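You operate a simulated robot arm through the tools that you are given. There is no shell and no other tool. Be economical: measure what you need, move in short steps, check, and stop when the job is done.

Carry out the task below with a simulated two-armed robot. There is one attempt and no reset: what you move stays moved.

Task
Wipe up the spill on the dining table top with the napkin and put it back.

The check looks at the end state, three seconds after you hand in, the way a careful person would. Anything else that was tipped, shoved, dropped, spilled or broken makes it a failure. Flat cloth is picked up by pressing the open fingertips on it (5 to 10 N) and closing them slowly along it; thin cloth reads only 2 to 8 mm in the jaws.

Robot
Two 6-joint arms with two-finger parallel grippers on one trunk, on a base that drives. Base frame: it is fixed to the floor where the robot stands at the start and does not move with it; the origin is under the middle of the robot, x ahead of it, y to its left, z up; the surface under the hand at the start is at about z = 750. Units: mm, rad, N and s.
The left shoulder is at the start at [280, 185, 1206], the right one opposite. With the tool pointing down near the work surface each hand reaches from about 160 to 880 mm from the robot's upright axis, wherever it stands, measured 20 degrees to its own side. Payload 1.57 kg a hand.
The TCP of each hand is the grasp point between the finger pads, 30 mm short of the fingertips. In the tool frame z runs along the fingers and y along their closing line. The gripper opens to 80 mm. The fingers are 17 mm wide and 12 mm thick; the gripper's body (40 by 82 mm) begins 80 mm behind the TCP.
Orientation is that of the tool frame in the base frame, as a unit quaternion [w, x, y, z]. With the fingers straight down and closing along the base's y, the tool's x points along the base's -x, its y along +y and its z along -z.

Tools
- The arms move only by the tool servo_tool. It takes "left_rows", "right_rows" or both (then of equal length, played together; a hand with none holds still); each is a list of rows, each a list of 7 numbers: the closure, from 0 (fully open) to 1 (shut), then the shift along the base's x, y, z in mm, then the turn, a rotation vector about the base's x, y, z in rad. In form: [[hand, tx, ty, tz, wx, wy, wz], ...]. A call has 1 to 8 rows; each row is the pose to reach, as a shift and turn from the pose commanded when the call began. Each row takes 0.2 s and may step no farther than 50 mm and 0.15 rad from the row before; otherwise, or with a gripper value out of range, the whole call is refused. A pose out of reach is approached as far as the arm can. The call stops where the force on the tool passes 40 N (or 10 N more than at its start, if that is more) or the arm is blocked; 0.2 s more then pass. Each finger travels about 153 mm/s and halts on what it meets, pressing with about 21 N; the grip force reading is that of the motor and also rises with nothing between the fingers. The clock runs only during rows and for 0.2 s after the last one: add rows that repeat a pose to give the fingers time. The reply holds the time, the measured pose of the TCP, the force on the tool along the base axes, the opening and the grip force, in the units named above and with some noise, with the torque about the TCP (base axes, N m) and any sound that the robot's microphone picked up.
- Cameras (640 x 400 px; columns grow to the right, rows downward): "scene" is now at [243.6, 8.7, 1634.1]; the picture's right is [0.11, -0.99, 0.00], its down [-0.87, -0.10, -0.49] and it looks along [0.48, 0.05, -0.87] (base axes); focal length 250 px, centre (320, 200). "left" rides on the left gripper at [72, 7, -122] in its tool frame; the picture's right is [-0.09, 1.00, 0.00], its down [-0.84, -0.08, -0.54] and it looks along [-0.54, -0.05, 0.84] (tool axes); focal length 238 px, centre (320, 200). "right" rides on the right gripper at [72, -7, -122] in its tool frame; the picture's right is [0.09, 1.00, 0.00], its down [-0.84, 0.08, -0.54] and it looks along [-0.54, 0.05, 0.84] (tool axes); focal length 238 px, centre (320, 200). There is no depth. A picture from a camera that has moved, and an enlarged one, comes with that camera's place and axes in the base frame and with its lens. The place of the scene camera against the robot may be out by one fixed shift of up to 25 mm in any direction.
- capture(camera): a new picture of that camera. No time passes.
- slide_trunk(by): slides the trunk up (or, below 0, down) by that many mm; the arms and the scene camera ride with it, the base frame stays. It gives what a move gives, with no picture.
- base_move(legs): drives the robot by 1 to 6 legs, each [ahead, turn to the left] in mm and rad, along the robot's own axes; the way and the turn of a leg run together, so that a leg with both is an arc; at most 1500 mm and 3.142 rad a leg. The arms and the cameras ride along, it lands a little off, and it stops where it bumps. It gives what a move gives.
- aim_head(pan, tilt): turns the head with the scene camera to pan (to the left, within 1.501 rad either way) and tilt (down, from -0.506 to 1.204), counted from straight ahead of the robot. It gives what a move gives.
- close_up(camera, box): a new picture of the part [left, top, right, bottom] of that camera's present view, enlarged. No time passes.
- sign_off(): hands the job in; it is judged then, once.

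Go step by step. Nothing tells you exact positions but the pictures and the camera data: compare them with the known pose of the tool, close in by small moves and look again before you grip or let go. The budget is 120 turns and 100 pictures, counting those below and the enlarged ones. Unless the task says otherwise, let go and move clear before handing in, and close with one line.

The tools are called after "Emit:" by a JSON object that holds its "api" and its "payload". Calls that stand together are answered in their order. servo_tool: Moves the arms, as the interface text tells. Its arguments: {"type":"object","properties":{"left_rows":{"type":"array","items":{"type":"array","items":{"type":"number"}}},"right_rows":{"type":"array","items":{"type":"array","items":{"type":"number"}}}},"required":[]} The other tools are called the same way: slide_trunk (by) slides the trunk up or down; base_move (legs) drives the base; aim_head (pan, tilt) turns the head that bears the scene camera; capture (camera) takes a picture; close_up (camera, box) takes an enlarged picture of a part of a camera's view; sign_off () hands the job in.

At the start:

```text
time: 0.0
left_tool_pos: [563.2, 146.5, 944.9]
left_tool_rot: [0.0, 0.001, 1.0, 0.0]
left_contact_force: [-0.1, -0.6, 0.5]
left_moment: [-0.01, 0.0, -0.02]
left_gripper_width: 79.9
left_gripper_force: 0.0
right_tool_pos: [543.0, -317.0, 995.0]
right_tool_rot: [0.0, 0.0, 1.0, 0.001]
right_contact_force: [-0.3, -0.3, -0.3]
right_moment: [-0.02, 0.0, -0.03]
right_gripper_width: 79.9
right_gripper_force: 0.0
trunk travel left (down, up): [-901.0, 89.0]
robot x, y, heading: [-3.5, 3.5, 0.003]
head pan, tilt: [0.108, 1.063]
```

scene: 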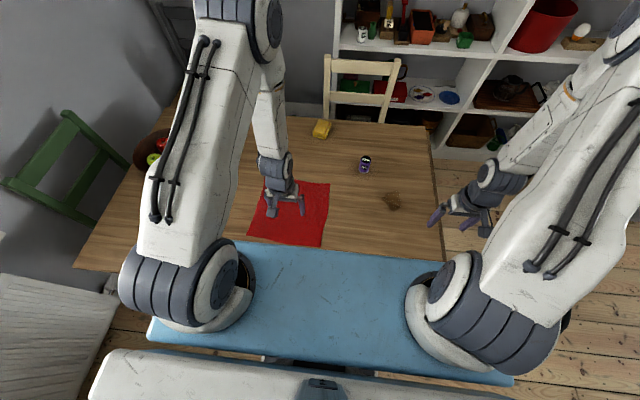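
right: 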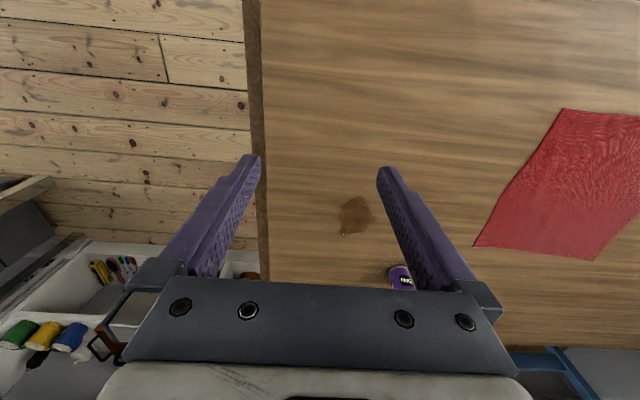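
left: 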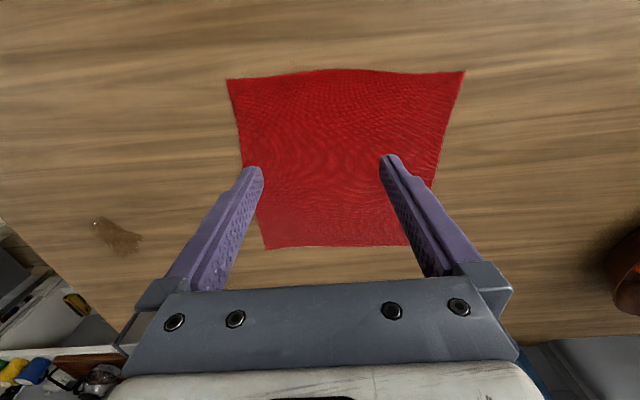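

The napkin lies at about x 515–800, y 30–325. The spill is near (736, -230) and a small jar stands near (945, -85). I'll look closer at these first.

Emit:
{"api": "close_up", "payload": {"camera": "right", "box": [240, 150, 480, 300]}}

Emit:
{"api": "close_up", "payload": {"camera": "scene", "box": [240, 100, 460, 260]}}

Emit:
{"api": "close_up", "payload": {"camera": "left", "box": [60, 60, 480, 320]}}

```text
2.67 times, centred on (360, 225) of right
camera zoom: at [471.3, -324.8, 1117.1], right [-0.09, 1.0, 0.0], down [0.84, 0.08, 0.54], along [0.54, 0.05, -0.84], focal length 636 px, centre (213, 133)
```

zoom: 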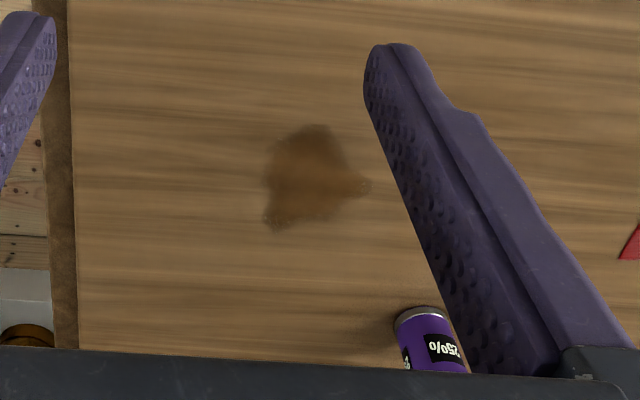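

```text
2.50 times, centred on (350, 180) of scene
camera zoom: at [243.6, 8.7, 1634.1], right [0.11, -0.99, 0.0], down [-0.87, -0.1, -0.49], along [0.48, 0.05, -0.87], focal length 626 px, centre (245, 250)
```

zoom: 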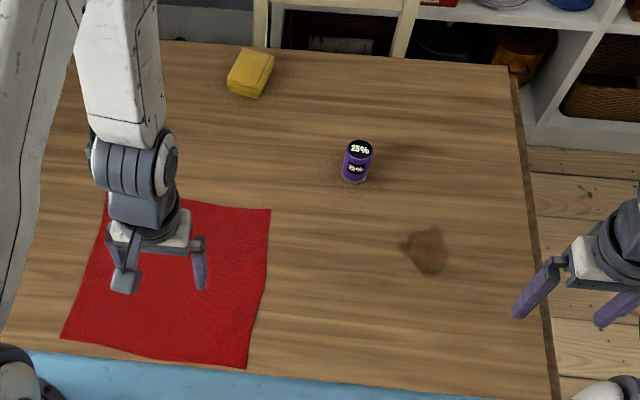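

```text
1.52 times, centred on (270, 190) of left
camera zoom: at [492.2, 151.3, 1066.0], right [0.09, 1.0, 0.0], down [0.84, -0.08, 0.54], along [0.54, -0.05, -0.84], focal length 363 px, centre (396, 215)
```

zoom: 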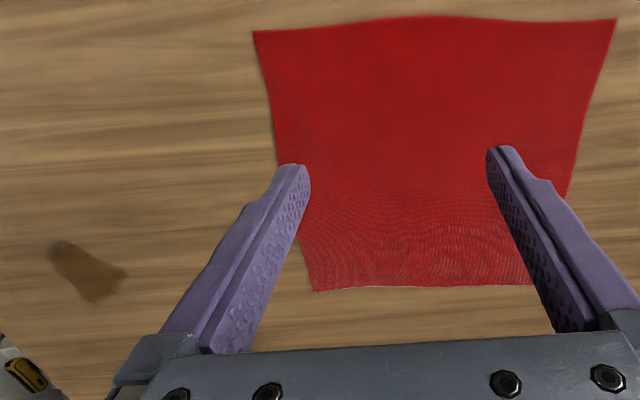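

The spill covers about x 694–793, y -262 to -184, and the jar is at about (885, -110). I'll hold the napkin at both side edges, on the spill's x line, so it stays flat as it moves. First I'll bring both hands above their grip points.

Emit:
{"api": "servo_tool", "payload": {"left_rows": [[0, 22, 17, 0, 0, 0, 0], [0, 44, 34, 0, 0, 0, 0], [0, 66, 52, 0, 0, 0, 0], [0, 88, 69, 0, 0, 0, 0], [0, 110, 86, 0, 0, 0, 0], [0, 132, 104, 0, 0, 0, 0], [0, 154, 121, 0, 0, 0, 0], [0, 177, 138, 0, 0, 0, 0]], "right_rows": [[0, 22, 43, 0, 0, 0, 0], [0, 44, 86, 0, 0, 0, 0], [0, 66, 128, 0, 0, 0, 0], [0, 88, 171, 0, 0, 0, 0], [0, 110, 214, 0, 0, 0, 0], [0, 132, 257, 0, 0, 0, 0], [0, 154, 299, 0, 0, 0, 0], [0, 176, 342, 0, 0, 0, 0]]}}

```text
time: 1.8
left_tool_pos: [739.0, 281.3, 944.3]
left_tool_rot: [-0.001, 0.0, 1.0, 0.0]
left_contact_force: [0.8, -0.5, 0.8]
left_moment: [-0.01, 0.02, -0.02]
left_gripper_width: 80.1
left_gripper_force: 0.0
right_tool_pos: [719.7, 24.2, 996.1]
right_tool_rot: [0.0, 0.0, 1.0, -0.001]
right_contact_force: [0.1, -0.2, -0.8]
right_moment: [0.02, 0.04, 0.02]
right_gripper_width: 79.9
right_gripper_force: 0.0
trunk travel left (down, up): [-901.0, 89.0]
robot x, y, heading: [-0.5, 2.4, 0.002]
head pan, tilt: [0.108, 1.063]
```

Both hands are near their grip points. I'll lower them to about z 830, set the openings to about 40 mm and look.

Emit:
{"api": "servo_tool", "payload": {"left_rows": [[0.5, 0, 0, -30, 0, 0, 0], [0.5, 0, 0, -60, 0, 0, 0], [0.5, 0, 0, -90, 0, 0, 0], [0.5, 0, 3, -115, 0, 0, 0]], "right_rows": [[0.5, 10, 20, -40, 0, 0, 0], [0.5, 20, 41, -80, 0, 0, 0], [0.5, 20, 41, -125, 0, 0, 0], [0.5, 20, 41, -166, 0, 0, 0]]}}

Emit:
{"api": "capture", "payload": {"camera": "right"}}

Emit:
{"api": "capture", "payload": {"camera": "left"}}

Emit:
{"api": "capture", "payload": {"camera": "scene"}}

```text
time: 2.8
left_tool_pos: [739.7, 285.0, 828.0]
left_tool_rot: [0.001, 0.0, 1.0, 0.0]
left_contact_force: [0.4, 0.5, 0.5]
left_moment: [-0.02, -0.01, -0.02]
left_gripper_width: 39.8
left_gripper_force: 0.0
right_tool_pos: [742.6, 67.7, 829.7]
right_tool_rot: [0.001, 0.001, 1.0, 0.0]
right_contact_force: [-0.6, 0.3, -0.5]
right_moment: [0.0, 0.01, -0.01]
right_gripper_width: 39.9
right_gripper_force: 0.1
trunk travel left (down, up): [-901.0, 89.0]
robot x, y, heading: [1.4, -0.5, 0.003]
head pan, tilt: [0.108, 1.063]
```

```text
93 pictures are left
camera right: at [670.0, 60.6, 950.3], right [-0.09, 1.0, 0.0], down [0.84, 0.08, 0.54], along [0.54, 0.05, -0.84], focal length 238 px, centre (320, 200)
```

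right: 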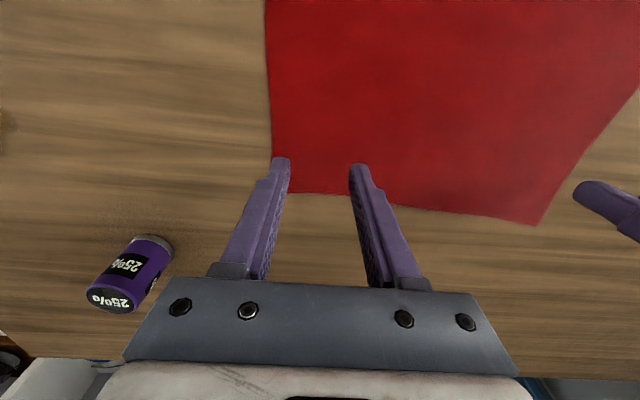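

```text
92 pictures are left
camera left: at [668.0, 292.1, 950.4], right [0.09, 1.0, 0.0], down [0.84, -0.08, 0.54], along [0.54, -0.05, -0.84], focal length 238 px, centre (320, 200)
```

left: 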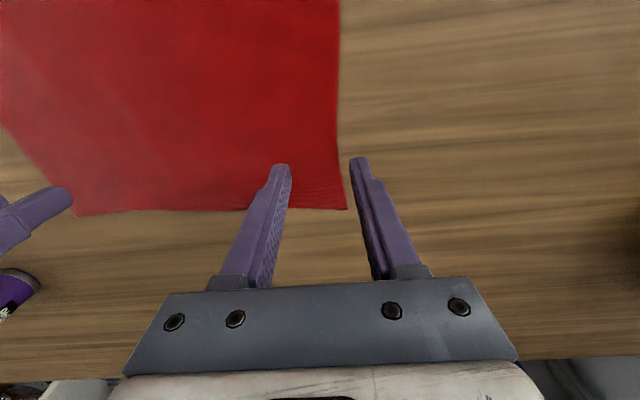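

```text
91 pictures are left
camera scene: at [243.5, 8.7, 1634.2], right [0.11, -0.99, 0.0], down [-0.87, -0.1, -0.49], along [0.48, 0.05, -0.87], focal length 250 px, centre (320, 200)
```

scene: 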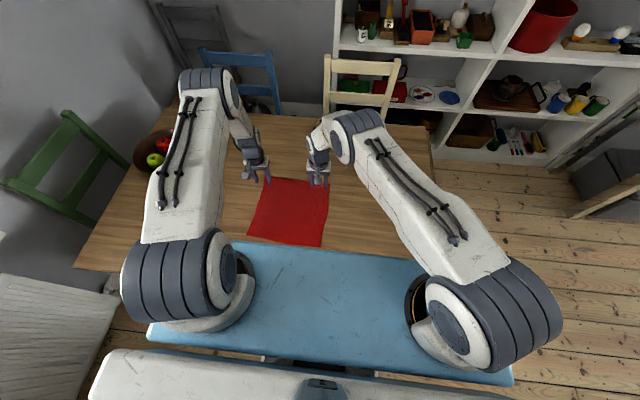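

The corners come out at about (514,40), (530,320), (793,29) and (810,307). I'll shift both hands slightly inward and go down almost to the cloth.

Emit:
{"api": "servo_tool", "payload": {"left_rows": [[0.5, 0, -19, 0, 0, 0, 0], [0.5, 0, -19, -25, 0, 0, 0], [0.5, 0, -19, -40, 0, 0, 0], [0.5, 0, -19, -44, 0, 0, 0]], "right_rows": [[0.5, 0, 5, 0, 0, 0, 0], [0.5, 0, 5, -25, 0, 0, 0], [0.5, 0, 5, -40, 0, 0, 0], [0.5, 0, 5, -46, 0, 0, 0]]}}

```text
time: 3.8
left_tool_pos: [740.1, 267.9, 785.4]
left_tool_rot: [0.001, 0.001, 1.0, 0.0]
left_contact_force: [-0.1, -0.4, -0.5]
left_moment: [-0.02, 0.02, -0.01]
left_gripper_width: 39.9
left_gripper_force: 0.1
right_tool_pos: [738.3, 71.2, 782.9]
right_tool_rot: [0.001, 0.001, 1.0, 0.0]
right_contact_force: [-0.7, 0.3, 0.5]
right_moment: [0.0, -0.03, 0.01]
right_gripper_width: 40.3
right_gripper_force: 0.0
trunk travel left (down, up): [-901.0, 89.0]
robot x, y, heading: [-6.7, -0.0, 0.001]
head pan, tilt: [0.108, 1.063]
```

There is no contact yet, so I'll creep down.

Emit:
{"api": "servo_tool", "payload": {"left_rows": [[0.5, 0, 0, -1, 0, 0, 0], [0.5, 0, 0, -2, 0, 0, 0], [0.5, 0, 0, -3, 0, 0, 0], [0.5, 0, 0, -4, 0, 0, 0]], "right_rows": [[0.5, 0, 0, -1, 0, 0, 0], [0.5, 0, 0, -2, 0, 0, 0], [0.5, 0, 0, -2, 0, 0, 0], [0.5, 0, 0, -2, 0, 0, 0]]}}

```text
time: 4.8
left_tool_pos: [739.6, 268.4, 780.3]
left_tool_rot: [0.0, 0.0, 1.0, 0.0]
left_contact_force: [0.0, -0.4, 0.6]
left_moment: [-0.01, -0.01, 0.04]
left_gripper_width: 39.9
left_gripper_force: 0.1
right_tool_pos: [739.3, 71.8, 780.4]
right_tool_rot: [0.0, 0.0, 1.0, 0.0]
right_contact_force: [-1.2, 0.8, 6.3]
right_moment: [-0.03, 0.03, 0.01]
right_gripper_width: 40.0
right_gripper_force: 0.1
trunk travel left (down, up): [-901.0, 89.0]
robot x, y, heading: [-2.2, 0.0, 0.005]
head pan, tilt: [0.108, 1.063]
```

The right hand is pressing at 6 N. I'll close it slowly and lower the left hand a touch.

Emit:
{"api": "servo_tool", "payload": {"right_rows": [[0.56, 0, 0, 0, 0, 0, 0], [0.62, 0, 0, 0, 0, 0, 0], [0.69, 0, 0, 0, 0, 0, 0], [0.76, 0, 0, 0, 0, 0, 0], [0.83, 0, 0, 0, 0, 0, 0], [0.9, 0, 0, 0, 0, 0, 0], [1, 0, 0, 0, 0, 0, 0], [1, 0, 0, 0, 0, 0, 0]], "left_rows": [[0.5, 0, 0, -0.5, 0, 0, 0], [0.5, 0, 0, -1, 0, 0, 0], [0.5, 0, 0, -1, 0, 0, 0], [0.5, 0, 0, -1.5, 0, 0, 0], [0.5, 0, 0, -1.5, 0, 0, 0], [0.5, 0, 0, -1.5, 0, 0, 0], [0.5, 0, 0, -1.5, 0, 0, 0], [0.5, 0, 0, -1.5, 0, 0, 0]]}}

Emit:
{"api": "capture", "payload": {"camera": "right"}}

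```text
time: 6.6
left_tool_pos: [740.7, 267.1, 781.7]
left_tool_rot: [0.0, 0.0, 1.0, 0.0]
left_contact_force: [-4.3, 2.7, 28.2]
left_moment: [0.31, 0.14, 0.08]
left_gripper_width: 40.2
left_gripper_force: 0.0
right_tool_pos: [737.6, 70.7, 781.4]
right_tool_rot: [0.001, 0.0, 1.0, 0.0]
right_contact_force: [0.3, 2.8, -0.4]
right_moment: [0.1, -0.01, 0.03]
right_gripper_width: 5.7
right_gripper_force: 21.1
trunk travel left (down, up): [-901.0, 89.0]
robot x, y, heading: [0.3, 3.1, 0.003]
head pan, tilt: [0.108, 1.063]
```

```text
90 pictures are left
camera right: at [666.4, 63.9, 903.5], right [-0.09, 1.0, 0.0], down [0.84, 0.08, 0.54], along [0.54, 0.05, -0.84], focal length 238 px, centre (320, 200)
```

right: 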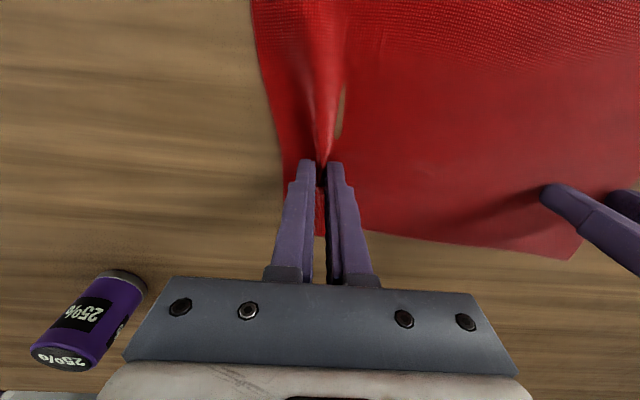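

The right hand holds a fold of 5.7 mm. The left presses too hard at 28 N, so I'll ease it about 0.9 mm.

Emit:
{"api": "servo_tool", "payload": {"left_rows": [[0.5, 0, 0, 0.9, 0, 0, 0], [0.5, 0, 0, 0.9, 0, 0, 0]]}}

```text
time: 7.2
left_tool_pos: [741.2, 267.3, 781.6]
left_tool_rot: [0.0, 0.001, 1.0, 0.0]
left_contact_force: [0.0, 0.6, 19.6]
left_moment: [0.29, -0.01, 0.01]
left_gripper_width: 40.0
left_gripper_force: 0.2
right_tool_pos: [738.4, 70.7, 781.1]
right_tool_rot: [0.0, 0.0, 1.0, 0.0]
right_contact_force: [-0.5, 3.0, 1.2]
right_moment: [0.09, 0.02, -0.04]
right_gripper_width: 5.8
right_gripper_force: 20.8
trunk travel left (down, up): [-901.0, 89.0]
robot x, y, heading: [1.1, -0.4, 0.004]
head pan, tilt: [0.108, 1.063]
```

Emit:
{"api": "servo_tool", "payload": {"left_rows": [[0.5, 0, 0, 1.1, 0, 0, 0], [0.5, 0, 0, 1.1, 0, 0, 0]]}}

```text
time: 7.8
left_tool_pos: [738.7, 266.6, 780.6]
left_tool_rot: [-0.001, 0.0, 1.0, -0.001]
left_contact_force: [1.8, -1.4, 7.5]
left_moment: [0.09, -0.05, -0.08]
left_gripper_width: 39.5
left_gripper_force: 0.0
right_tool_pos: [738.7, 70.8, 781.4]
right_tool_rot: [0.0, 0.0, 1.0, 0.0]
right_contact_force: [-1.4, 3.0, 5.7]
right_moment: [0.08, 0.06, -0.02]
right_gripper_width: 5.9
right_gripper_force: 21.3
trunk travel left (down, up): [-901.0, 89.0]
robot x, y, heading: [0.6, 2.7, -0.002]
head pan, tilt: [0.108, 1.063]
```

The left hand now presses at 7.5 N, so I'll close it slowly.

Emit:
{"api": "servo_tool", "payload": {"left_rows": [[0.56, 0, 0, 0, 0, 0, 0], [0.62, 0, 0, 0, 0, 0, 0], [0.69, 0, 0, 0, 0, 0, 0], [0.76, 0, 0, 0, 0, 0, 0], [0.83, 0, 0, 0, 0, 0, 0], [0.9, 0, 0, 0, 0, 0, 0], [1, 0, 0, 0, 0, 0, 0], [1, 0, 0, 0, 0, 0, 0]]}}

Emit:
{"api": "capture", "payload": {"camera": "left"}}

```text
time: 9.6
left_tool_pos: [739.7, 267.3, 782.2]
left_tool_rot: [0.0, 0.0, 1.0, 0.001]
left_contact_force: [-0.6, -3.7, 0.4]
left_moment: [-0.13, 0.01, -0.01]
left_gripper_width: 1.6
left_gripper_force: 21.1
right_tool_pos: [739.5, 70.9, 780.6]
right_tool_rot: [0.001, 0.0, 1.0, 0.0]
right_contact_force: [-1.1, 2.7, 8.2]
right_moment: [0.08, 0.05, -0.03]
right_gripper_width: 6.1
right_gripper_force: 21.2
trunk travel left (down, up): [-901.0, 89.0]
robot x, y, heading: [-2.0, -1.2, -0.0]
head pan, tilt: [0.108, 1.063]
```

```text
89 pictures are left
camera left: at [668.7, 273.4, 903.2], right [0.09, 1.0, 0.0], down [0.84, -0.08, 0.54], along [0.54, -0.05, -0.84], focal length 238 px, centre (320, 200)
```

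left: 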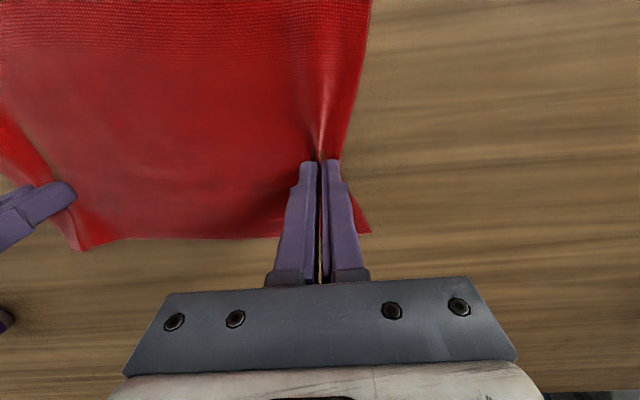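

Both hands hold the cloth, the left one only thinly. I'll lift by 8 mm and shift 40 mm to the right as a test.

Emit:
{"api": "servo_tool", "payload": {"left_rows": [[1, 0, 0, 4, 0, 0, 0], [1, 0, 0, 8, 0, 0, 0], [1, 0, -20, 8, 0, 0, 0], [1, 0, -40, 8, 0, 0, 0]], "right_rows": [[1, 0, 0, 4, 0, 0, 0], [1, 0, 0, 8, 0, 0, 0], [1, 0, -20, 8, 0, 0, 0], [1, 0, -40, 8, 0, 0, 0]]}}

Emit:
{"api": "capture", "payload": {"camera": "left"}}

Emit:
{"api": "capture", "payload": {"camera": "right"}}

```text
time: 10.6
left_tool_pos: [741.1, 227.1, 788.2]
left_tool_rot: [0.001, 0.0, 1.0, 0.001]
left_contact_force: [0.7, -5.6, -0.3]
left_moment: [-0.15, 0.0, -0.02]
left_gripper_width: 1.9
left_gripper_force: 21.0
right_tool_pos: [739.7, 30.7, 788.3]
right_tool_rot: [0.0, 0.0, 1.0, 0.0]
right_contact_force: [-0.1, 5.5, 0.0]
right_moment: [0.19, 0.01, -0.04]
right_gripper_width: 6.0
right_gripper_force: 20.6
trunk travel left (down, up): [-901.0, 89.0]
robot x, y, heading: [-0.7, 0.7, 0.001]
head pan, tilt: [0.108, 1.063]
```

```text
88 pictures are left
camera left: at [669.6, 233.0, 910.2], right [0.09, 1.0, 0.0], down [0.84, -0.08, 0.54], along [0.54, -0.05, -0.84], focal length 238 px, centre (320, 200)
```

left: 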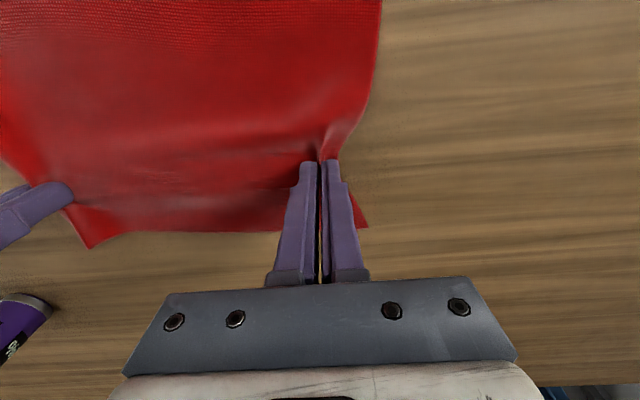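

```text
87 pictures are left
camera right: at [667.7, 22.9, 911.3], right [-0.09, 1.0, 0.0], down [0.84, 0.08, 0.54], along [0.54, 0.05, -0.84], focal length 238 px, centre (320, 200)
```

right: 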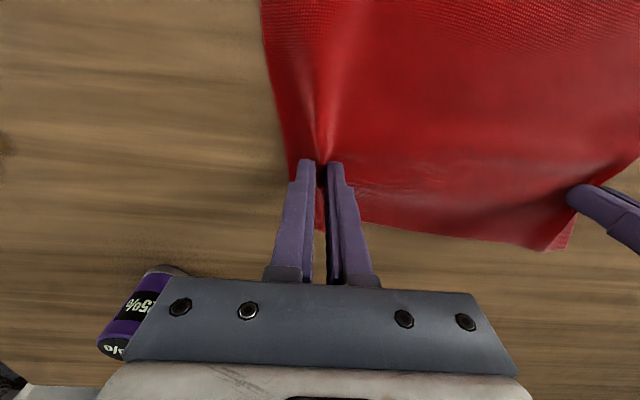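

The grip holds. I'll carry the napkin right until the right hand is at the near edge of the spill, about y -180.

Emit:
{"api": "servo_tool", "payload": {"left_rows": [[1, 0, -35, 0, 0, 0, 0], [1, 0, -70, 0, 0, 0, 0], [1, 0, -105, 0, 0, 0, 0], [1, 0, -140, 0, 0, 0, 0], [1, 0, -175, 0, 0, 0, 0], [1, 0, -210, 0, 0, 0, 0]], "right_rows": [[1, 0, -35, 0, 0, 0, 0], [1, 0, -70, 0, 0, 0, 0], [1, 0, -105, 0, 0, 0, 0], [1, 0, -140, 0, 0, 0, 0], [1, 0, -175, 0, 0, 0, 0], [1, 0, -210, 0, 0, 0, 0]]}}

Emit:
{"api": "capture", "payload": {"camera": "right"}}

Emit:
{"api": "capture", "payload": {"camera": "scene"}}

```text
time: 12.0
left_tool_pos: [739.7, 16.0, 790.0]
left_tool_rot: [0.0, -0.001, 1.0, 0.0]
left_contact_force: [-0.5, -3.6, -0.6]
left_moment: [-0.09, -0.01, -0.02]
left_gripper_width: 1.7
left_gripper_force: 20.9
right_tool_pos: [739.2, -179.4, 789.6]
right_tool_rot: [0.0, -0.001, 1.0, 0.0]
right_contact_force: [-0.6, 3.6, 0.3]
right_moment: [0.11, -0.05, -0.03]
right_gripper_width: 6.1
right_gripper_force: 20.9
trunk travel left (down, up): [-901.0, 89.0]
robot x, y, heading: [-0.0, -2.5, 0.004]
head pan, tilt: [0.108, 1.063]
```

```text
86 pictures are left
camera right: at [667.7, -186.4, 911.5], right [-0.09, 1.0, 0.0], down [0.84, 0.08, 0.54], along [0.54, 0.05, -0.84], focal length 238 px, centre (320, 200)
```

right: 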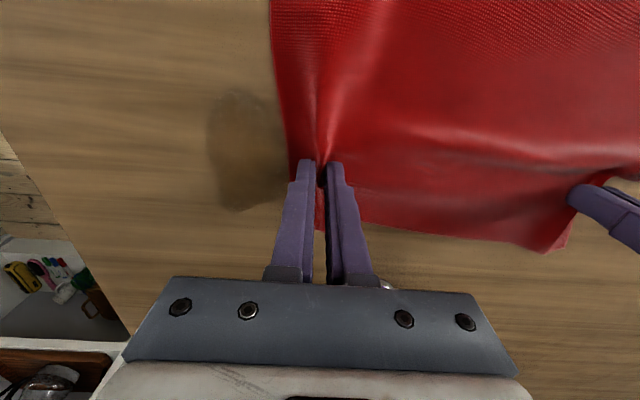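

```text
85 pictures are left
camera scene: at [243.6, 9.1, 1634.1], right [0.11, -0.99, 0.0], down [-0.87, -0.1, -0.49], along [0.48, 0.05, -0.87], focal length 250 px, centre (320, 200)
```

scene: 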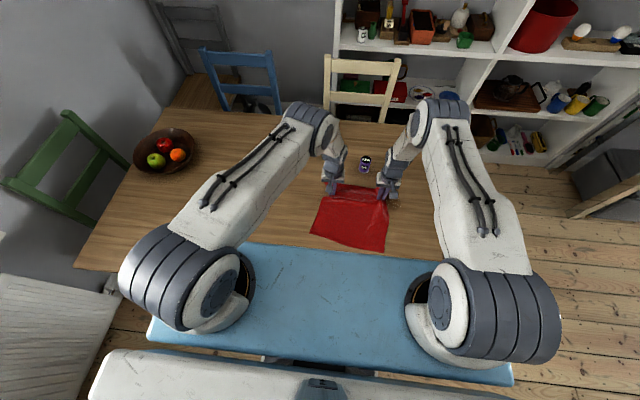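

The leading edge is at the spill. I'll lower the right hand until it presses lightly.

Emit:
{"api": "servo_tool", "payload": {"right_rows": [[1, 0, 0, -4, 0, 0, 0], [1, 0, 0, -7, 0, 0, 0], [1, 0, 0, -8, 0, 0, 0]], "left_rows": [[1, 0, 0, -2, 0, 0, 0], [1, 0, 0, -4, 0, 0, 0], [1, 0, 0, -4, 0, 0, 0]]}}

```text
time: 12.8
left_tool_pos: [739.5, 16.3, 786.5]
left_tool_rot: [0.001, 0.0, 1.0, 0.0]
left_contact_force: [-0.4, -3.7, 0.7]
left_moment: [-0.06, 0.02, -0.03]
left_gripper_width: 1.8
left_gripper_force: 20.5
right_tool_pos: [738.7, -178.0, 782.6]
right_tool_rot: [0.0, 0.0, 1.0, -0.001]
right_contact_force: [-0.7, 3.2, 5.2]
right_moment: [0.08, 0.0, -0.01]
right_gripper_width: 5.9
right_gripper_force: 20.9
trunk travel left (down, up): [-901.0, 89.0]
robot x, y, heading: [1.7, -1.9, -0.004]
head pan, tilt: [0.108, 1.063]
```

Pressing at 5 N, I'll now sweep across the spill and back along two lanes.

Emit:
{"api": "servo_tool", "payload": {"right_rows": [[1, 0, -25, -8, 0, 0, 0], [1, 0, -50, -8, 0, 0, 0], [1, 0, -75, -8, 0, 0, 0], [1, 0, -95, -8, 0, 0, 0], [1, 30, -95, -8, 0, 0, 0], [1, 30, -65, -8, 0, 0, 0], [1, 30, -35, -8, 0, 0, 0], [1, 30, 0, -8, 0, 0, 0]], "left_rows": [[1, 0, -25, 0, 0, 0, 0], [1, 0, -50, 0, 0, 0, 0], [1, 0, -75, 0, 0, 0, 0], [1, 0, -95, 0, 0, 0, 0], [1, 30, -95, 0, 0, 0, 0], [1, 30, -65, 0, 0, 0, 0], [1, 30, -35, 0, 0, 0, 0], [1, 30, 0, 0, 0, 0, 0]]}}

Emit:
{"api": "capture", "payload": {"camera": "right"}}

```text
time: 13.2
left_tool_pos: [740.6, -3.3, 787.0]
left_tool_rot: [0.0, 0.0, 1.0, 0.0]
left_contact_force: [0.2, -2.1, 1.0]
left_moment: [-0.08, -0.01, 0.0]
left_gripper_width: 1.6
left_gripper_force: 21.2
right_tool_pos: [744.6, -197.5, 780.3]
right_tool_rot: [0.005, 0.0, 1.0, 0.001]
right_contact_force: [-5.7, -2.6, 19.2]
right_moment: [-0.17, 0.21, -0.02]
right_gripper_width: 6.3
right_gripper_force: 21.5
trunk travel left (down, up): [-901.0, 89.0]
robot x, y, heading: [1.5, -1.4, -0.004]
head pan, tilt: [0.108, 1.063]
stopped in row 2 (right hand): the force on the tool passed its limit at 50 N (the readings are from after the stop); the commanded pose is now the measured one
```

```text
84 pictures are left
camera right: at [671.7, -204.9, 902.4], right [-0.09, 1.0, 0.0], down [0.83, 0.08, 0.55], along [0.55, 0.05, -0.83], focal length 238 px, centre (320, 200)
```

right: 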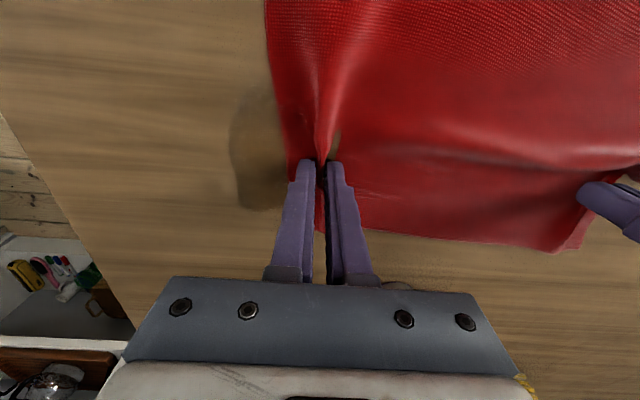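

That stop was my error: the z offset was relative to the new pose, so it pressed 8 mm further. I'll back up about 1 mm and read the force.

Emit:
{"api": "servo_tool", "payload": {"right_rows": [[1, -4, 0, 1.0, 0, 0, 0], [1, -4, 0, 1.0, 0, 0, 0]]}}

```text
time: 13.8
left_tool_pos: [739.9, -2.6, 786.2]
left_tool_rot: [0.0, -0.001, 1.0, 0.0]
left_contact_force: [0.4, -2.1, -0.2]
left_moment: [-0.06, 0.0, -0.02]
left_gripper_width: 1.5
left_gripper_force: 20.7
right_tool_pos: [742.1, -196.9, 780.7]
right_tool_rot: [0.007, 0.0, 1.0, 0.0]
right_contact_force: [6.3, 2.6, 13.1]
right_moment: [0.01, -0.12, -0.02]
right_gripper_width: 5.9
right_gripper_force: 20.0
trunk travel left (down, up): [-901.0, 89.0]
robot x, y, heading: [2.5, 1.3, -0.002]
head pan, tilt: [0.108, 1.063]
```

Force is 13 N. I'll ease it a little and sweep the middle and far lanes.

Emit:
{"api": "servo_tool", "payload": {"right_rows": [[1, 0, -25, 0.4, 0, 0, 0], [1, 0, -50, 0.4, 0, 0, 0], [1, 0, -75, 0.4, 0, 0, 0], [1, 17, -75, 0.4, 0, 0, 0], [1, 34, -75, 0.4, 0, 0, 0], [1, 34, -45, 0.4, 0, 0, 0], [1, 34, -15, 0.4, 0, 0, 0], [1, 34, 15, 0.4, 0, 0, 0]], "left_rows": [[1, 0, -25, 0, 0, 0, 0], [1, 0, -50, 0, 0, 0, 0], [1, 0, -75, 0, 0, 0, 0], [1, 17, -75, 0, 0, 0, 0], [1, 34, -75, 0, 0, 0, 0], [1, 34, -45, 0, 0, 0, 0], [1, 34, -15, 0, 0, 0, 0], [1, 34, 15, 0, 0, 0, 0]]}}

Emit:
{"api": "capture", "payload": {"camera": "right"}}

```text
time: 14.9
left_tool_pos: [757.0, -78.3, 787.2]
left_tool_rot: [0.002, -0.001, 1.0, -0.001]
left_contact_force: [-1.4, -4.4, -0.3]
left_moment: [-0.14, -0.01, -0.02]
left_gripper_width: 1.7
left_gripper_force: 21.0
left hand out of reach, approached as far as the arm can: row 5
right_tool_pos: [754.6, -274.6, 780.5]
right_tool_rot: [0.002, 0.0, 1.0, 0.0]
right_contact_force: [-5.6, 5.2, 18.6]
right_moment: [0.01, 0.15, -0.09]
right_gripper_width: 6.4
right_gripper_force: 20.6
trunk travel left (down, up): [-901.0, 89.0]
robot x, y, heading: [-0.6, 1.7, -0.004]
head pan, tilt: [0.108, 1.063]
stopped in row 5 (right hand): the force on the tool passed its limit at 44 N (the readings are from after the stop); the commanded pose is now the measured one
```

```text
83 pictures are left
camera right: at [683.3, -282.0, 902.9], right [-0.09, 1.0, 0.0], down [0.84, 0.08, 0.54], along [0.54, 0.05, -0.84], focal length 238 px, centre (320, 200)
```

right: 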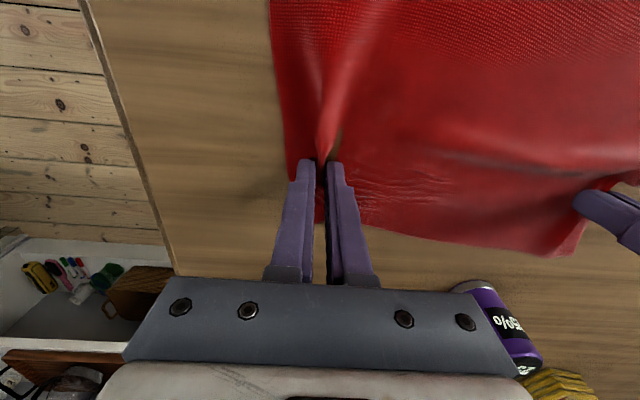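

The left arm is at its reach and friction spiked the force. I'll lift slightly, move the right hand to the far lane, and come back down gently.

Emit:
{"api": "servo_tool", "payload": {"right_rows": [[1, 0, 0, 4, 0, 0, 0], [1, 12, 0, 6, 0, 0, 0], [1, 22, 0, 4, 0, 0, 0], [1, 22, 0, 2, 0, 0, 0], [1, 22, 0, 1.3, 0, 0, 0]]}}

```text
time: 16.1
left_tool_pos: [758.3, -77.4, 786.5]
left_tool_rot: [0.0, 0.0, 1.0, -0.001]
left_contact_force: [0.7, -6.8, -0.1]
left_moment: [-0.21, -0.04, 0.03]
left_gripper_width: 1.7
left_gripper_force: 20.8
right_tool_pos: [778.0, -275.0, 781.0]
right_tool_rot: [0.001, 0.0, 1.0, 0.001]
right_contact_force: [-2.9, 8.1, 6.1]
right_moment: [0.27, 0.04, -0.01]
right_gripper_width: 5.9
right_gripper_force: 20.7
trunk travel left (down, up): [-901.0, 89.0]
robot x, y, heading: [1.6, -0.1, 0.003]
head pan, tilt: [0.108, 1.063]
```

Force is 6 N on the far lane, so I'll sweep back +y.

Emit:
{"api": "servo_tool", "payload": {"right_rows": [[1, 0, 20, 0, 0, 0, 0], [1, 0, 40, 0, 0, 0, 0], [1, 0, 60, 0, 0, 0, 0], [1, 0, 80, 0, 0, 0, 0], [1, 0, 95, 0, 0, 0, 0]], "left_rows": [[1, 0, 20, 0, 0, 0, 0], [1, 0, 40, 0, 0, 0, 0], [1, 0, 60, 0, 0, 0, 0], [1, 0, 80, 0, 0, 0, 0], [1, 0, 95, 0, 0, 0, 0]]}}

Emit:
{"api": "capture", "payload": {"camera": "right"}}

```text
time: 17.3
left_tool_pos: [757.2, 16.9, 787.4]
left_tool_rot: [0.001, 0.0, 1.0, 0.0]
left_contact_force: [0.7, -9.0, 0.7]
left_moment: [-0.28, -0.03, -0.05]
left_gripper_width: 1.9
left_gripper_force: 21.2
right_tool_pos: [778.1, -179.9, 780.5]
right_tool_rot: [0.003, 0.0, 1.0, 0.0]
right_contact_force: [0.6, -0.1, 26.6]
right_moment: [-0.16, -0.05, -0.06]
right_gripper_width: 6.6
right_gripper_force: 21.3
trunk travel left (down, up): [-901.0, 89.0]
robot x, y, heading: [1.5, -1.0, 0.002]
head pan, tilt: [0.108, 1.063]
```

```text
82 pictures are left
camera right: at [704.9, -187.4, 902.8], right [-0.09, 1.0, 0.0], down [0.83, 0.08, 0.55], along [0.54, 0.05, -0.84], focal length 238 px, centre (320, 200)
```

right: 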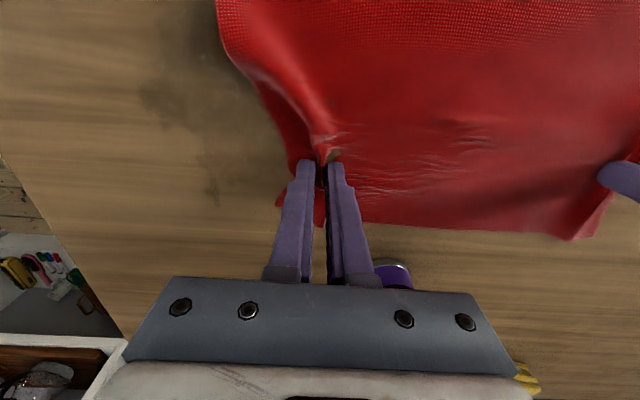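

Most of the spill is gone, with a faint residue left. I'll zoom in.

Emit:
{"api": "close_up", "payload": {"camera": "right", "box": [80, 0, 340, 220]}}

```text
1.82 times, centred on (210, 110) of right
camera zoom: at [704.9, -187.4, 902.8], right [-0.09, 1.0, 0.0], down [0.83, 0.08, 0.55], along [0.54, 0.05, -0.84], focal length 433 px, centre (520, 364)
```

zoom: 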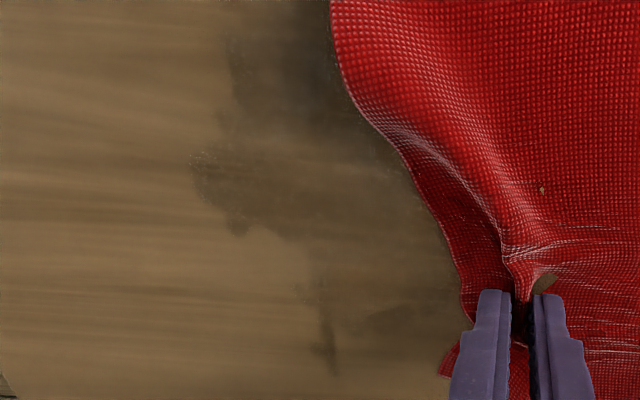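

There is faint residue out to about y -285 and x 700–800. I'll do more passes, starting with x 792 outward at lower force.

Emit:
{"api": "servo_tool", "payload": {"right_rows": [[1, 8, 0, 4, 0, 0, 0], [1, 14, 0, 2, 0, 0, 0], [1, 14, -5, 1.1, 0, 0, 0]], "left_rows": [[1, -8, 0, 0, 0, 0, 0], [1, -15, 0, 0, 0, 0, 0], [1, -15, 0, 0, 0, 0, 0]]}}

```text
time: 18.1
left_tool_pos: [744.9, 17.1, 787.8]
left_tool_rot: [0.003, 0.0, 1.0, -0.002]
left_contact_force: [5.1, -17.5, -0.8]
left_moment: [-0.57, -0.13, 0.02]
left_gripper_width: 1.8
left_gripper_force: 21.6
right_tool_pos: [790.0, -183.6, 780.7]
right_tool_rot: [0.0, 0.0, 1.0, 0.002]
right_contact_force: [-4.2, 23.4, 10.5]
right_moment: [0.7, 0.11, 0.02]
right_gripper_width: 7.0
right_gripper_force: 20.9
trunk travel left (down, up): [-901.0, 89.0]
robot x, y, heading: [-1.0, 0.5, -0.001]
head pan, tilt: [0.108, 1.063]
```

Tension between the hands is rising, so the left hand will follow about 8 mm closer during the sweep.

Emit:
{"api": "servo_tool", "payload": {"right_rows": [[1, 0, 0, 0.3, 0, 0, 0], [1, 0, -20, 0.3, 0, 0, 0], [1, 0, -40, 0.3, 0, 0, 0], [1, 0, -60, 0.3, 0, 0, 0], [1, 0, -80, 0.3, 0, 0, 0], [1, 0, -100, 0.3, 0, 0, 0]], "left_rows": [[1, 0, -9, 0, 0, 0, 0], [1, 0, -29, 0, 0, 0, 0], [1, 0, -49, 0, 0, 0, 0], [1, 0, -69, 0, 0, 0, 0], [1, -5, -89, 0, 0, 0, 0], [1, -10, -109, 0, 0, 0, 0]]}}

```text
time: 19.5
left_tool_pos: [734.3, -92.8, 787.3]
left_tool_rot: [0.002, 0.0, 1.0, -0.001]
left_contact_force: [2.9, -10.7, -0.2]
left_moment: [-0.35, -0.09, 0.05]
left_gripper_width: 1.8
left_gripper_force: 21.1
right_tool_pos: [788.9, -286.3, 781.8]
right_tool_rot: [0.0, -0.001, 1.0, 0.001]
right_contact_force: [-2.6, 11.3, 0.7]
right_moment: [0.35, 0.08, 0.03]
right_gripper_width: 6.5
right_gripper_force: 20.9
trunk travel left (down, up): [-901.0, 89.0]
robot x, y, heading: [0.8, 0.3, -0.009]
head pan, tilt: [0.108, 1.063]
```

Next lane is x about 760, then sweeping back +y with a bit more pressure.

Emit:
{"api": "servo_tool", "payload": {"right_rows": [[1, -15, -3, 1, 0, 0, 0], [1, -30, -8, 0, 0, 0, 0], [1, -30, -8, -0.9, 0, 0, 0], [1, -30, 17, -0.9, 0, 0, 0], [1, -30, 42, -0.9, 0, 0, 0], [1, -30, 67, -0.9, 0, 0, 0], [1, -30, 92, -0.9, 0, 0, 0], [1, -30, 112, -0.9, 0, 0, 0]], "left_rows": [[1, 0, -3, 0, 0, 0, 0], [1, 0, -6, 0, 0, 0, 0], [1, 0, -6, 0, 0, 0, 0], [1, 0, 15, 0, 0, 0, 0], [1, 0, 38, 0, 0, 0, 0], [1, 0, 63, 0, 0, 0, 0], [1, 0, 88, 0, 0, 0, 0], [1, 0, 108, 0, 0, 0, 0]]}}

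Emit:
{"api": "capture", "payload": {"camera": "right"}}

```text
time: 21.3
left_tool_pos: [734.3, 16.3, 786.5]
left_tool_rot: [0.001, 0.0, 1.0, 0.0]
left_contact_force: [0.0, -0.3, -0.3]
left_moment: [0.0, -0.04, -0.01]
left_gripper_width: 1.8
left_gripper_force: 21.1
right_tool_pos: [761.3, -173.5, 782.0]
right_tool_rot: [0.001, 0.0, 1.0, 0.001]
right_contact_force: [-0.2, 0.5, 0.1]
right_moment: [0.01, -0.03, 0.0]
right_gripper_width: 5.7
right_gripper_force: 21.0
trunk travel left (down, up): [-901.0, 89.0]
robot x, y, heading: [-4.4, 2.7, 0.004]
head pan, tilt: [0.108, 1.063]
```

```text
80 pictures are left
camera right: at [689.4, -180.3, 903.8], right [-0.09, 1.0, 0.0], down [0.84, 0.08, 0.54], along [0.54, 0.05, -0.84], focal length 238 px, centre (320, 200)
```

right: 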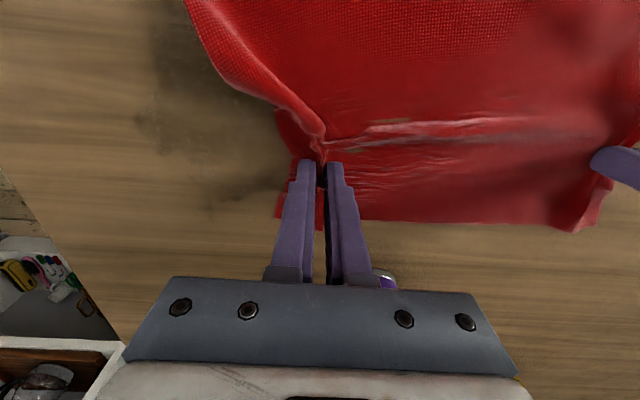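

The pressure was nearly nil that time. I'll move to x about 735, press at about 8 N and sweep out to y -300.

Emit:
{"api": "servo_tool", "payload": {"right_rows": [[1, -12, 0, 0.5, 0, 0, 0], [1, -25, 0, 0, 0, 0, 0], [1, -25, 0, -0.8, 0, 0, 0], [1, -25, 0, -1.2, 0, 0, 0]], "left_rows": [[1, -7, 4, 0, 0, 0, 0], [1, -14, 4, 0, 0, 0, 0], [1, -14, 4, 0, 0, 0, 0], [1, -14, 4, 0, 0, 0, 0]]}}

```text
time: 22.3
left_tool_pos: [719.8, 19.9, 787.3]
left_tool_rot: [0.001, 0.0, 1.0, -0.001]
left_contact_force: [-0.2, -2.0, -0.1]
left_moment: [-0.06, 0.01, -0.01]
left_gripper_width: 1.6
left_gripper_force: 20.9
right_tool_pos: [735.4, -172.4, 782.7]
right_tool_rot: [0.0, 0.001, 1.0, 0.001]
right_contact_force: [-3.9, 2.8, 12.6]
right_moment: [0.03, 0.14, -0.08]
right_gripper_width: 6.0
right_gripper_force: 20.7
trunk travel left (down, up): [-901.0, 89.0]
robot x, y, heading: [-1.2, -1.5, -0.001]
head pan, tilt: [0.108, 1.063]
```

Emit:
{"api": "servo_tool", "payload": {"right_rows": [[1, 0, -25, 0, 0, 0, 0], [1, 0, -50, 0, 0, 0, 0], [1, 0, -75, -0.1, 0, 0, 0], [1, 0, -100, -0.2, 0, 0, 0], [1, 0, -128, -0.2, 0, 0, 0]], "left_rows": [[1, 0, -25, 0, 0, 0, 0], [1, 0, -50, 0, 0, 0, 0], [1, 0, -75, 0, 0, 0, 0], [1, 0, -100, 0, 0, 0, 0], [1, 0, -128, 0, 0, 0, 0]]}}

Emit:
{"api": "capture", "payload": {"camera": "right"}}

```text
time: 23.5
left_tool_pos: [719.8, -108.5, 785.2]
left_tool_rot: [0.001, 0.0, 1.0, -0.001]
left_contact_force: [-0.2, -1.2, -0.8]
left_moment: [-0.06, 0.01, 0.01]
left_gripper_width: 1.7
left_gripper_force: 21.3
right_tool_pos: [735.8, -301.2, 782.0]
right_tool_rot: [0.001, -0.001, 1.0, 0.002]
right_contact_force: [0.8, 3.0, 11.4]
right_moment: [0.01, 0.03, 0.02]
right_gripper_width: 5.6
right_gripper_force: 20.8
trunk travel left (down, up): [-901.0, 89.0]
robot x, y, heading: [0.4, -0.7, -0.0]
head pan, tilt: [0.108, 1.063]
```

```text
79 pictures are left
camera right: at [663.6, -308.7, 903.1], right [-0.09, 1.0, 0.0], down [0.84, 0.08, 0.54], along [0.54, 0.05, -0.84], focal length 238 px, centre (320, 200)
```

right: 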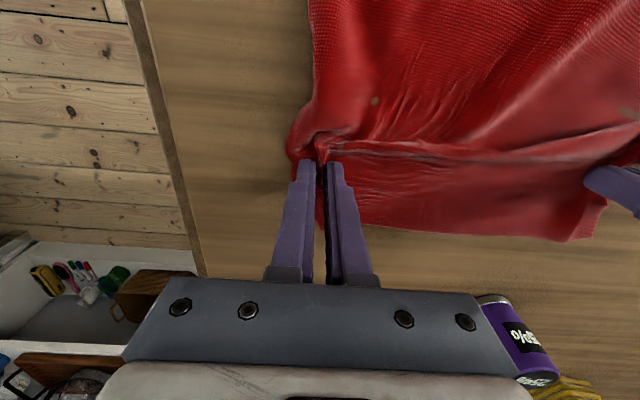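

That pass had good pressure. I'll now shift to x about 708 and sweep back.

Emit:
{"api": "servo_tool", "payload": {"right_rows": [[1, -14, 0, 2, 0, 0, 0], [1, -28, 0, 2, 0, 0, 0], [1, -28, 0, 0, 0, 0, 0], [1, -28, 25, 0, 0, 0, 0], [1, -28, 50, 0, 0, 0, 0], [1, -28, 75, 0, 0, 0, 0], [1, -28, 100, 0, 0, 0, 0], [1, -28, 135, 0, 0, 0, 0]], "left_rows": [[1, -14, 0, 0, 0, 0, 0], [1, -28, 0, 0, 0, 0, 0], [1, -28, 0, 0, 0, 0, 0], [1, -28, 26, 0, 0, 0, 0], [1, -28, 51, 0, 0, 0, 0], [1, -28, 76, 0, 0, 0, 0], [1, -28, 101, 0, 0, 0, 0], [1, -28, 136, 0, 0, 0, 0]]}}

Emit:
{"api": "capture", "payload": {"camera": "right"}}

```text
time: 25.3
left_tool_pos: [692.0, 28.1, 789.1]
left_tool_rot: [0.001, -0.001, 1.0, -0.001]
left_contact_force: [2.1, -0.9, 0.7]
left_moment: [0.04, 0.0, -0.01]
left_gripper_width: 1.8
left_gripper_force: 20.4
right_tool_pos: [709.7, -165.4, 781.2]
right_tool_rot: [0.001, 0.0, 1.0, 0.001]
right_contact_force: [-0.5, 1.1, 22.3]
right_moment: [-0.23, 0.0, 0.01]
right_gripper_width: 6.2
right_gripper_force: 20.9
trunk travel left (down, up): [-901.0, 89.0]
robot x, y, heading: [-1.4, -3.2, 0.001]
head pan, tilt: [0.108, 1.063]
```

```text
78 pictures are left
camera right: at [636.8, -172.1, 902.8], right [-0.09, 1.0, 0.0], down [0.83, 0.08, 0.55], along [0.54, 0.05, -0.84], focal length 238 px, centre (320, 200)
```

right: 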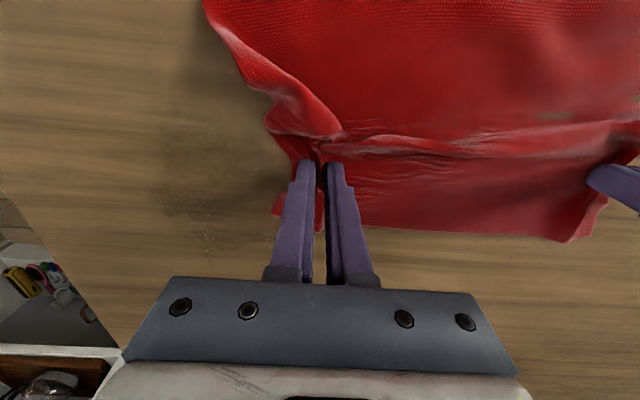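

It looks nearly clean. I'll lift and draw the napkin aside 100 mm to inspect without the hand's shadow.

Emit:
{"api": "servo_tool", "payload": {"right_rows": [[1, 0, 0, 4, 0, 0, 0], [1, 0, 0, 8, 0, 0, 0], [1, 0, 35, 8, 0, 0, 0], [1, 0, 70, 8, 0, 0, 0], [1, 0, 100, 8, 0, 0, 0]], "left_rows": [[1, 0, 0, 0, 0, 0, 0], [1, 0, 0, 0, 0, 0, 0], [1, 0, 37, 0, 0, 0, 0], [1, 0, 72, 0, 0, 0, 0], [1, 0, 102, 0, 0, 0, 0]]}}

Emit:
{"api": "close_up", "payload": {"camera": "right", "box": [0, 0, 320, 280]}}

Emit:
{"api": "capture", "payload": {"camera": "scene"}}

```text
time: 26.5
left_tool_pos: [690.5, 130.0, 785.7]
left_tool_rot: [0.0, 0.001, 1.0, -0.001]
left_contact_force: [-0.7, -4.7, 0.3]
left_moment: [-0.11, -0.01, 0.02]
left_gripper_width: 1.5
left_gripper_force: 21.3
right_tool_pos: [708.7, -65.7, 789.1]
right_tool_rot: [0.001, -0.001, 1.0, 0.001]
right_contact_force: [-0.5, 3.6, 0.7]
right_moment: [0.15, 0.0, 0.0]
right_gripper_width: 6.0
right_gripper_force: 21.2
trunk travel left (down, up): [-901.0, 89.0]
robot x, y, heading: [-3.3, -2.5, 0.0]
head pan, tilt: [0.108, 1.063]
```

```text
1.43 times, centred on (160, 140) of right
camera zoom: at [636.7, -73.4, 909.6], right [-0.09, 1.0, 0.0], down [0.84, 0.08, 0.54], along [0.54, 0.05, -0.84], focal length 340 px, centre (549, 286)
```

zoom: 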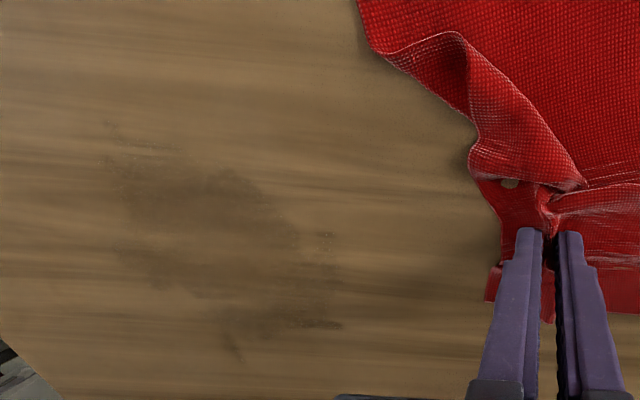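

```text
76 pictures are left
camera scene: at [243.4, 8.5, 1634.1], right [0.11, -0.99, 0.0], down [-0.87, -0.09, -0.49], along [0.48, 0.05, -0.87], focal length 250 px, centre (320, 200)
```

scene: 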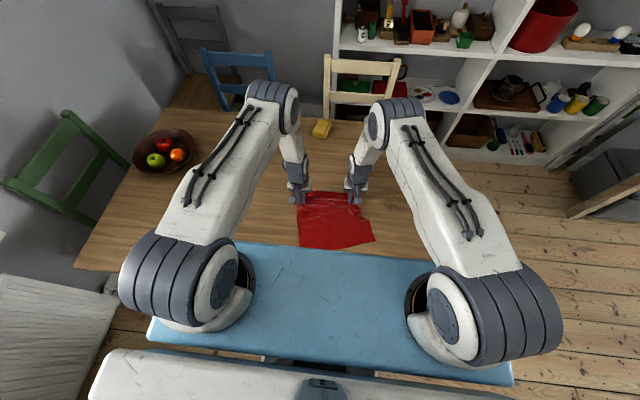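

The residue is fainter but keeps the original shape (x 690–805, y -268 to -182), so it needs more firm passes. I'll go back to the near lane.

Emit:
{"api": "servo_tool", "payload": {"right_rows": [[1, -7, -35, 0, 0, 0, 0], [1, -14, -70, 0, 0, 0, 0], [1, -14, -104, 0, 0, 0, 0], [1, -14, -104, -4, 0, 0, 0], [1, -14, -104, -7, 0, 0, 0], [1, -14, -104, -8, 0, 0, 0]], "left_rows": [[1, 0, -37, 0, 0, 0, 0], [1, -5, -72, 0, 0, 0, 0], [1, -5, -106, 0, 0, 0, 0], [1, -5, -106, 0, 0, 0, 0], [1, -5, -106, 0, 0, 0, 0], [1, -5, -106, 0, 0, 0, 0]]}}

```text
time: 27.9
left_tool_pos: [685.4, 22.7, 785.1]
left_tool_rot: [0.001, 0.001, 1.0, -0.001]
left_contact_force: [0.5, -1.2, 0.5]
left_moment: [-0.06, 0.01, 0.01]
left_gripper_width: 1.5
left_gripper_force: 21.4
right_tool_pos: [695.2, -170.6, 781.5]
right_tool_rot: [0.002, 0.0, 1.0, 0.001]
right_contact_force: [-5.3, 3.5, 29.3]
right_moment: [0.39, 0.2, 0.08]
right_gripper_width: 5.8
right_gripper_force: 20.8
trunk travel left (down, up): [-901.0, 89.0]
robot x, y, heading: [-1.2, 0.3, 0.003]
head pan, tilt: [0.108, 1.063]
```

I'm easing off to about 12 N, sweeping out at x 695 and back at x 713.

Emit:
{"api": "servo_tool", "payload": {"right_rows": [[1, 0, -20, 1.0, 0, 0, 0], [1, 0, -50, 1.0, 0, 0, 0], [1, 0, -80, 1.0, 0, 0, 0], [1, 0, -115, 1.0, 0, 0, 0], [1, 18, -115, 1.4, 0, 0, 0], [1, 18, -80, 1.0, 0, 0, 0], [1, 18, -40, 1.0, 0, 0, 0], [1, 18, 0, 1.0, 0, 0, 0]], "left_rows": [[1, 0, -20, 0, 0, 0, 0], [1, 0, -50, 0, 0, 0, 0], [1, 0, -80, 0, 0, 0, 0], [1, 0, -115, 0, 0, 0, 0], [1, 18, -115, 0, 0, 0, 0], [1, 18, -80, 0, 0, 0, 0], [1, 18, -40, 0, 0, 0, 0], [1, 18, 0, 0, 0, 0, 0]]}}

```text
time: 29.7
left_tool_pos: [702.4, 25.7, 785.4]
left_tool_rot: [0.0, 0.0, 1.0, 0.0]
left_contact_force: [-0.1, -4.2, 0.2]
left_moment: [-0.09, -0.01, 0.01]
left_gripper_width: 1.4
left_gripper_force: 20.9
right_tool_pos: [714.6, -170.8, 781.7]
right_tool_rot: [0.002, 0.001, 1.0, 0.001]
right_contact_force: [1.1, -0.1, 23.4]
right_moment: [0.05, -0.01, -0.01]
right_gripper_width: 5.9
right_gripper_force: 21.4
trunk travel left (down, up): [-901.0, 89.0]
robot x, y, heading: [0.9, 3.1, 0.0]
head pan, tilt: [0.108, 1.063]
```

That worked well. Next lanes are x 731 out and 748 back.

Emit:
{"api": "servo_tool", "payload": {"right_rows": [[1, 17, -5, 1.0, 0, 0, 0], [1, 17, -35, 0.3, 0, 0, 0], [1, 17, -70, 0.3, 0, 0, 0], [1, 17, -112, 0.3, 0, 0, 0], [1, 34, -112, 0.8, 0, 0, 0], [1, 34, -80, 0.3, 0, 0, 0], [1, 34, -40, 0.3, 0, 0, 0], [1, 34, 0, 0.3, 0, 0, 0]], "left_rows": [[1, 10, -7, 0, 0, 0, 0], [1, 10, -37, 0, 0, 0, 0], [1, 10, -72, 0, 0, 0, 0], [1, 10, -114, 0, 0, 0, 0], [1, 20, -114, 0, 0, 0, 0], [1, 20, -82, 0, 0, 0, 0], [1, 20, -42, 0, 0, 0, 0], [1, 20, -2, 0, 0, 0, 0]]}}

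```text
time: 30.8
left_tool_pos: [716.8, -87.8, 786.7]
left_tool_rot: [0.001, 0.0, 1.0, 0.0]
left_contact_force: [-0.1, -1.5, -0.1]
left_moment: [-0.06, -0.01, -0.01]
left_gripper_width: 1.5
left_gripper_force: 20.9
right_tool_pos: [733.5, -280.9, 780.4]
right_tool_rot: [-0.003, 0.0, 1.0, 0.002]
right_contact_force: [-6.1, 3.4, 19.8]
right_moment: [0.21, 0.21, 0.0]
right_gripper_width: 6.2
right_gripper_force: 20.6
trunk travel left (down, up): [-901.0, 89.0]
robot x, y, heading: [0.2, -0.1, 0.001]
head pan, tilt: [0.108, 1.063]
stopped in row 5 (right hand): the force on the tool passed its limit at 44 N (the readings are from after the stop); the commanded pose is now the measured one
```

Sideways shifts under pressure spike the force, so I'll lift 3 mm for those from now on. Now back along x 748.

Emit:
{"api": "servo_tool", "payload": {"right_rows": [[1, 0, 0, 3, 0, 0, 0], [1, 15, 0, 3, 0, 0, 0], [1, 15, 5, 1.0, 0, 0, 0], [1, 15, 25, 0.7, 0, 0, 0], [1, 15, 55, 0.7, 0, 0, 0], [1, 15, 85, 0.7, 0, 0, 0], [1, 15, 112, 0.7, 0, 0, 0]], "left_rows": [[1, 0, 0, 0, 0, 0, 0], [1, 6, 0, 0, 0, 0, 0], [1, 6, 5, 0, 0, 0, 0], [1, 6, 25, 0, 0, 0, 0], [1, 6, 55, 0, 0, 0, 0], [1, 6, 85, 0, 0, 0, 0], [1, 6, 112, 0, 0, 0, 0]]}}

```text
time: 32.4
left_tool_pos: [723.6, 24.1, 785.3]
left_tool_rot: [0.0, 0.0, 1.0, 0.0]
left_contact_force: [0.5, -2.3, -0.2]
left_moment: [-0.08, 0.01, -0.03]
left_gripper_width: 1.7
left_gripper_force: 20.7
right_tool_pos: [748.6, -170.3, 780.7]
right_tool_rot: [-0.004, 0.001, 1.0, 0.002]
right_contact_force: [0.7, 0.6, 15.7]
right_moment: [0.06, 0.0, -0.01]
right_gripper_width: 6.0
right_gripper_force: 20.8
trunk travel left (down, up): [-901.0, 89.0]
robot x, y, heading: [3.4, -1.9, -0.0]
head pan, tilt: [0.108, 1.063]
```

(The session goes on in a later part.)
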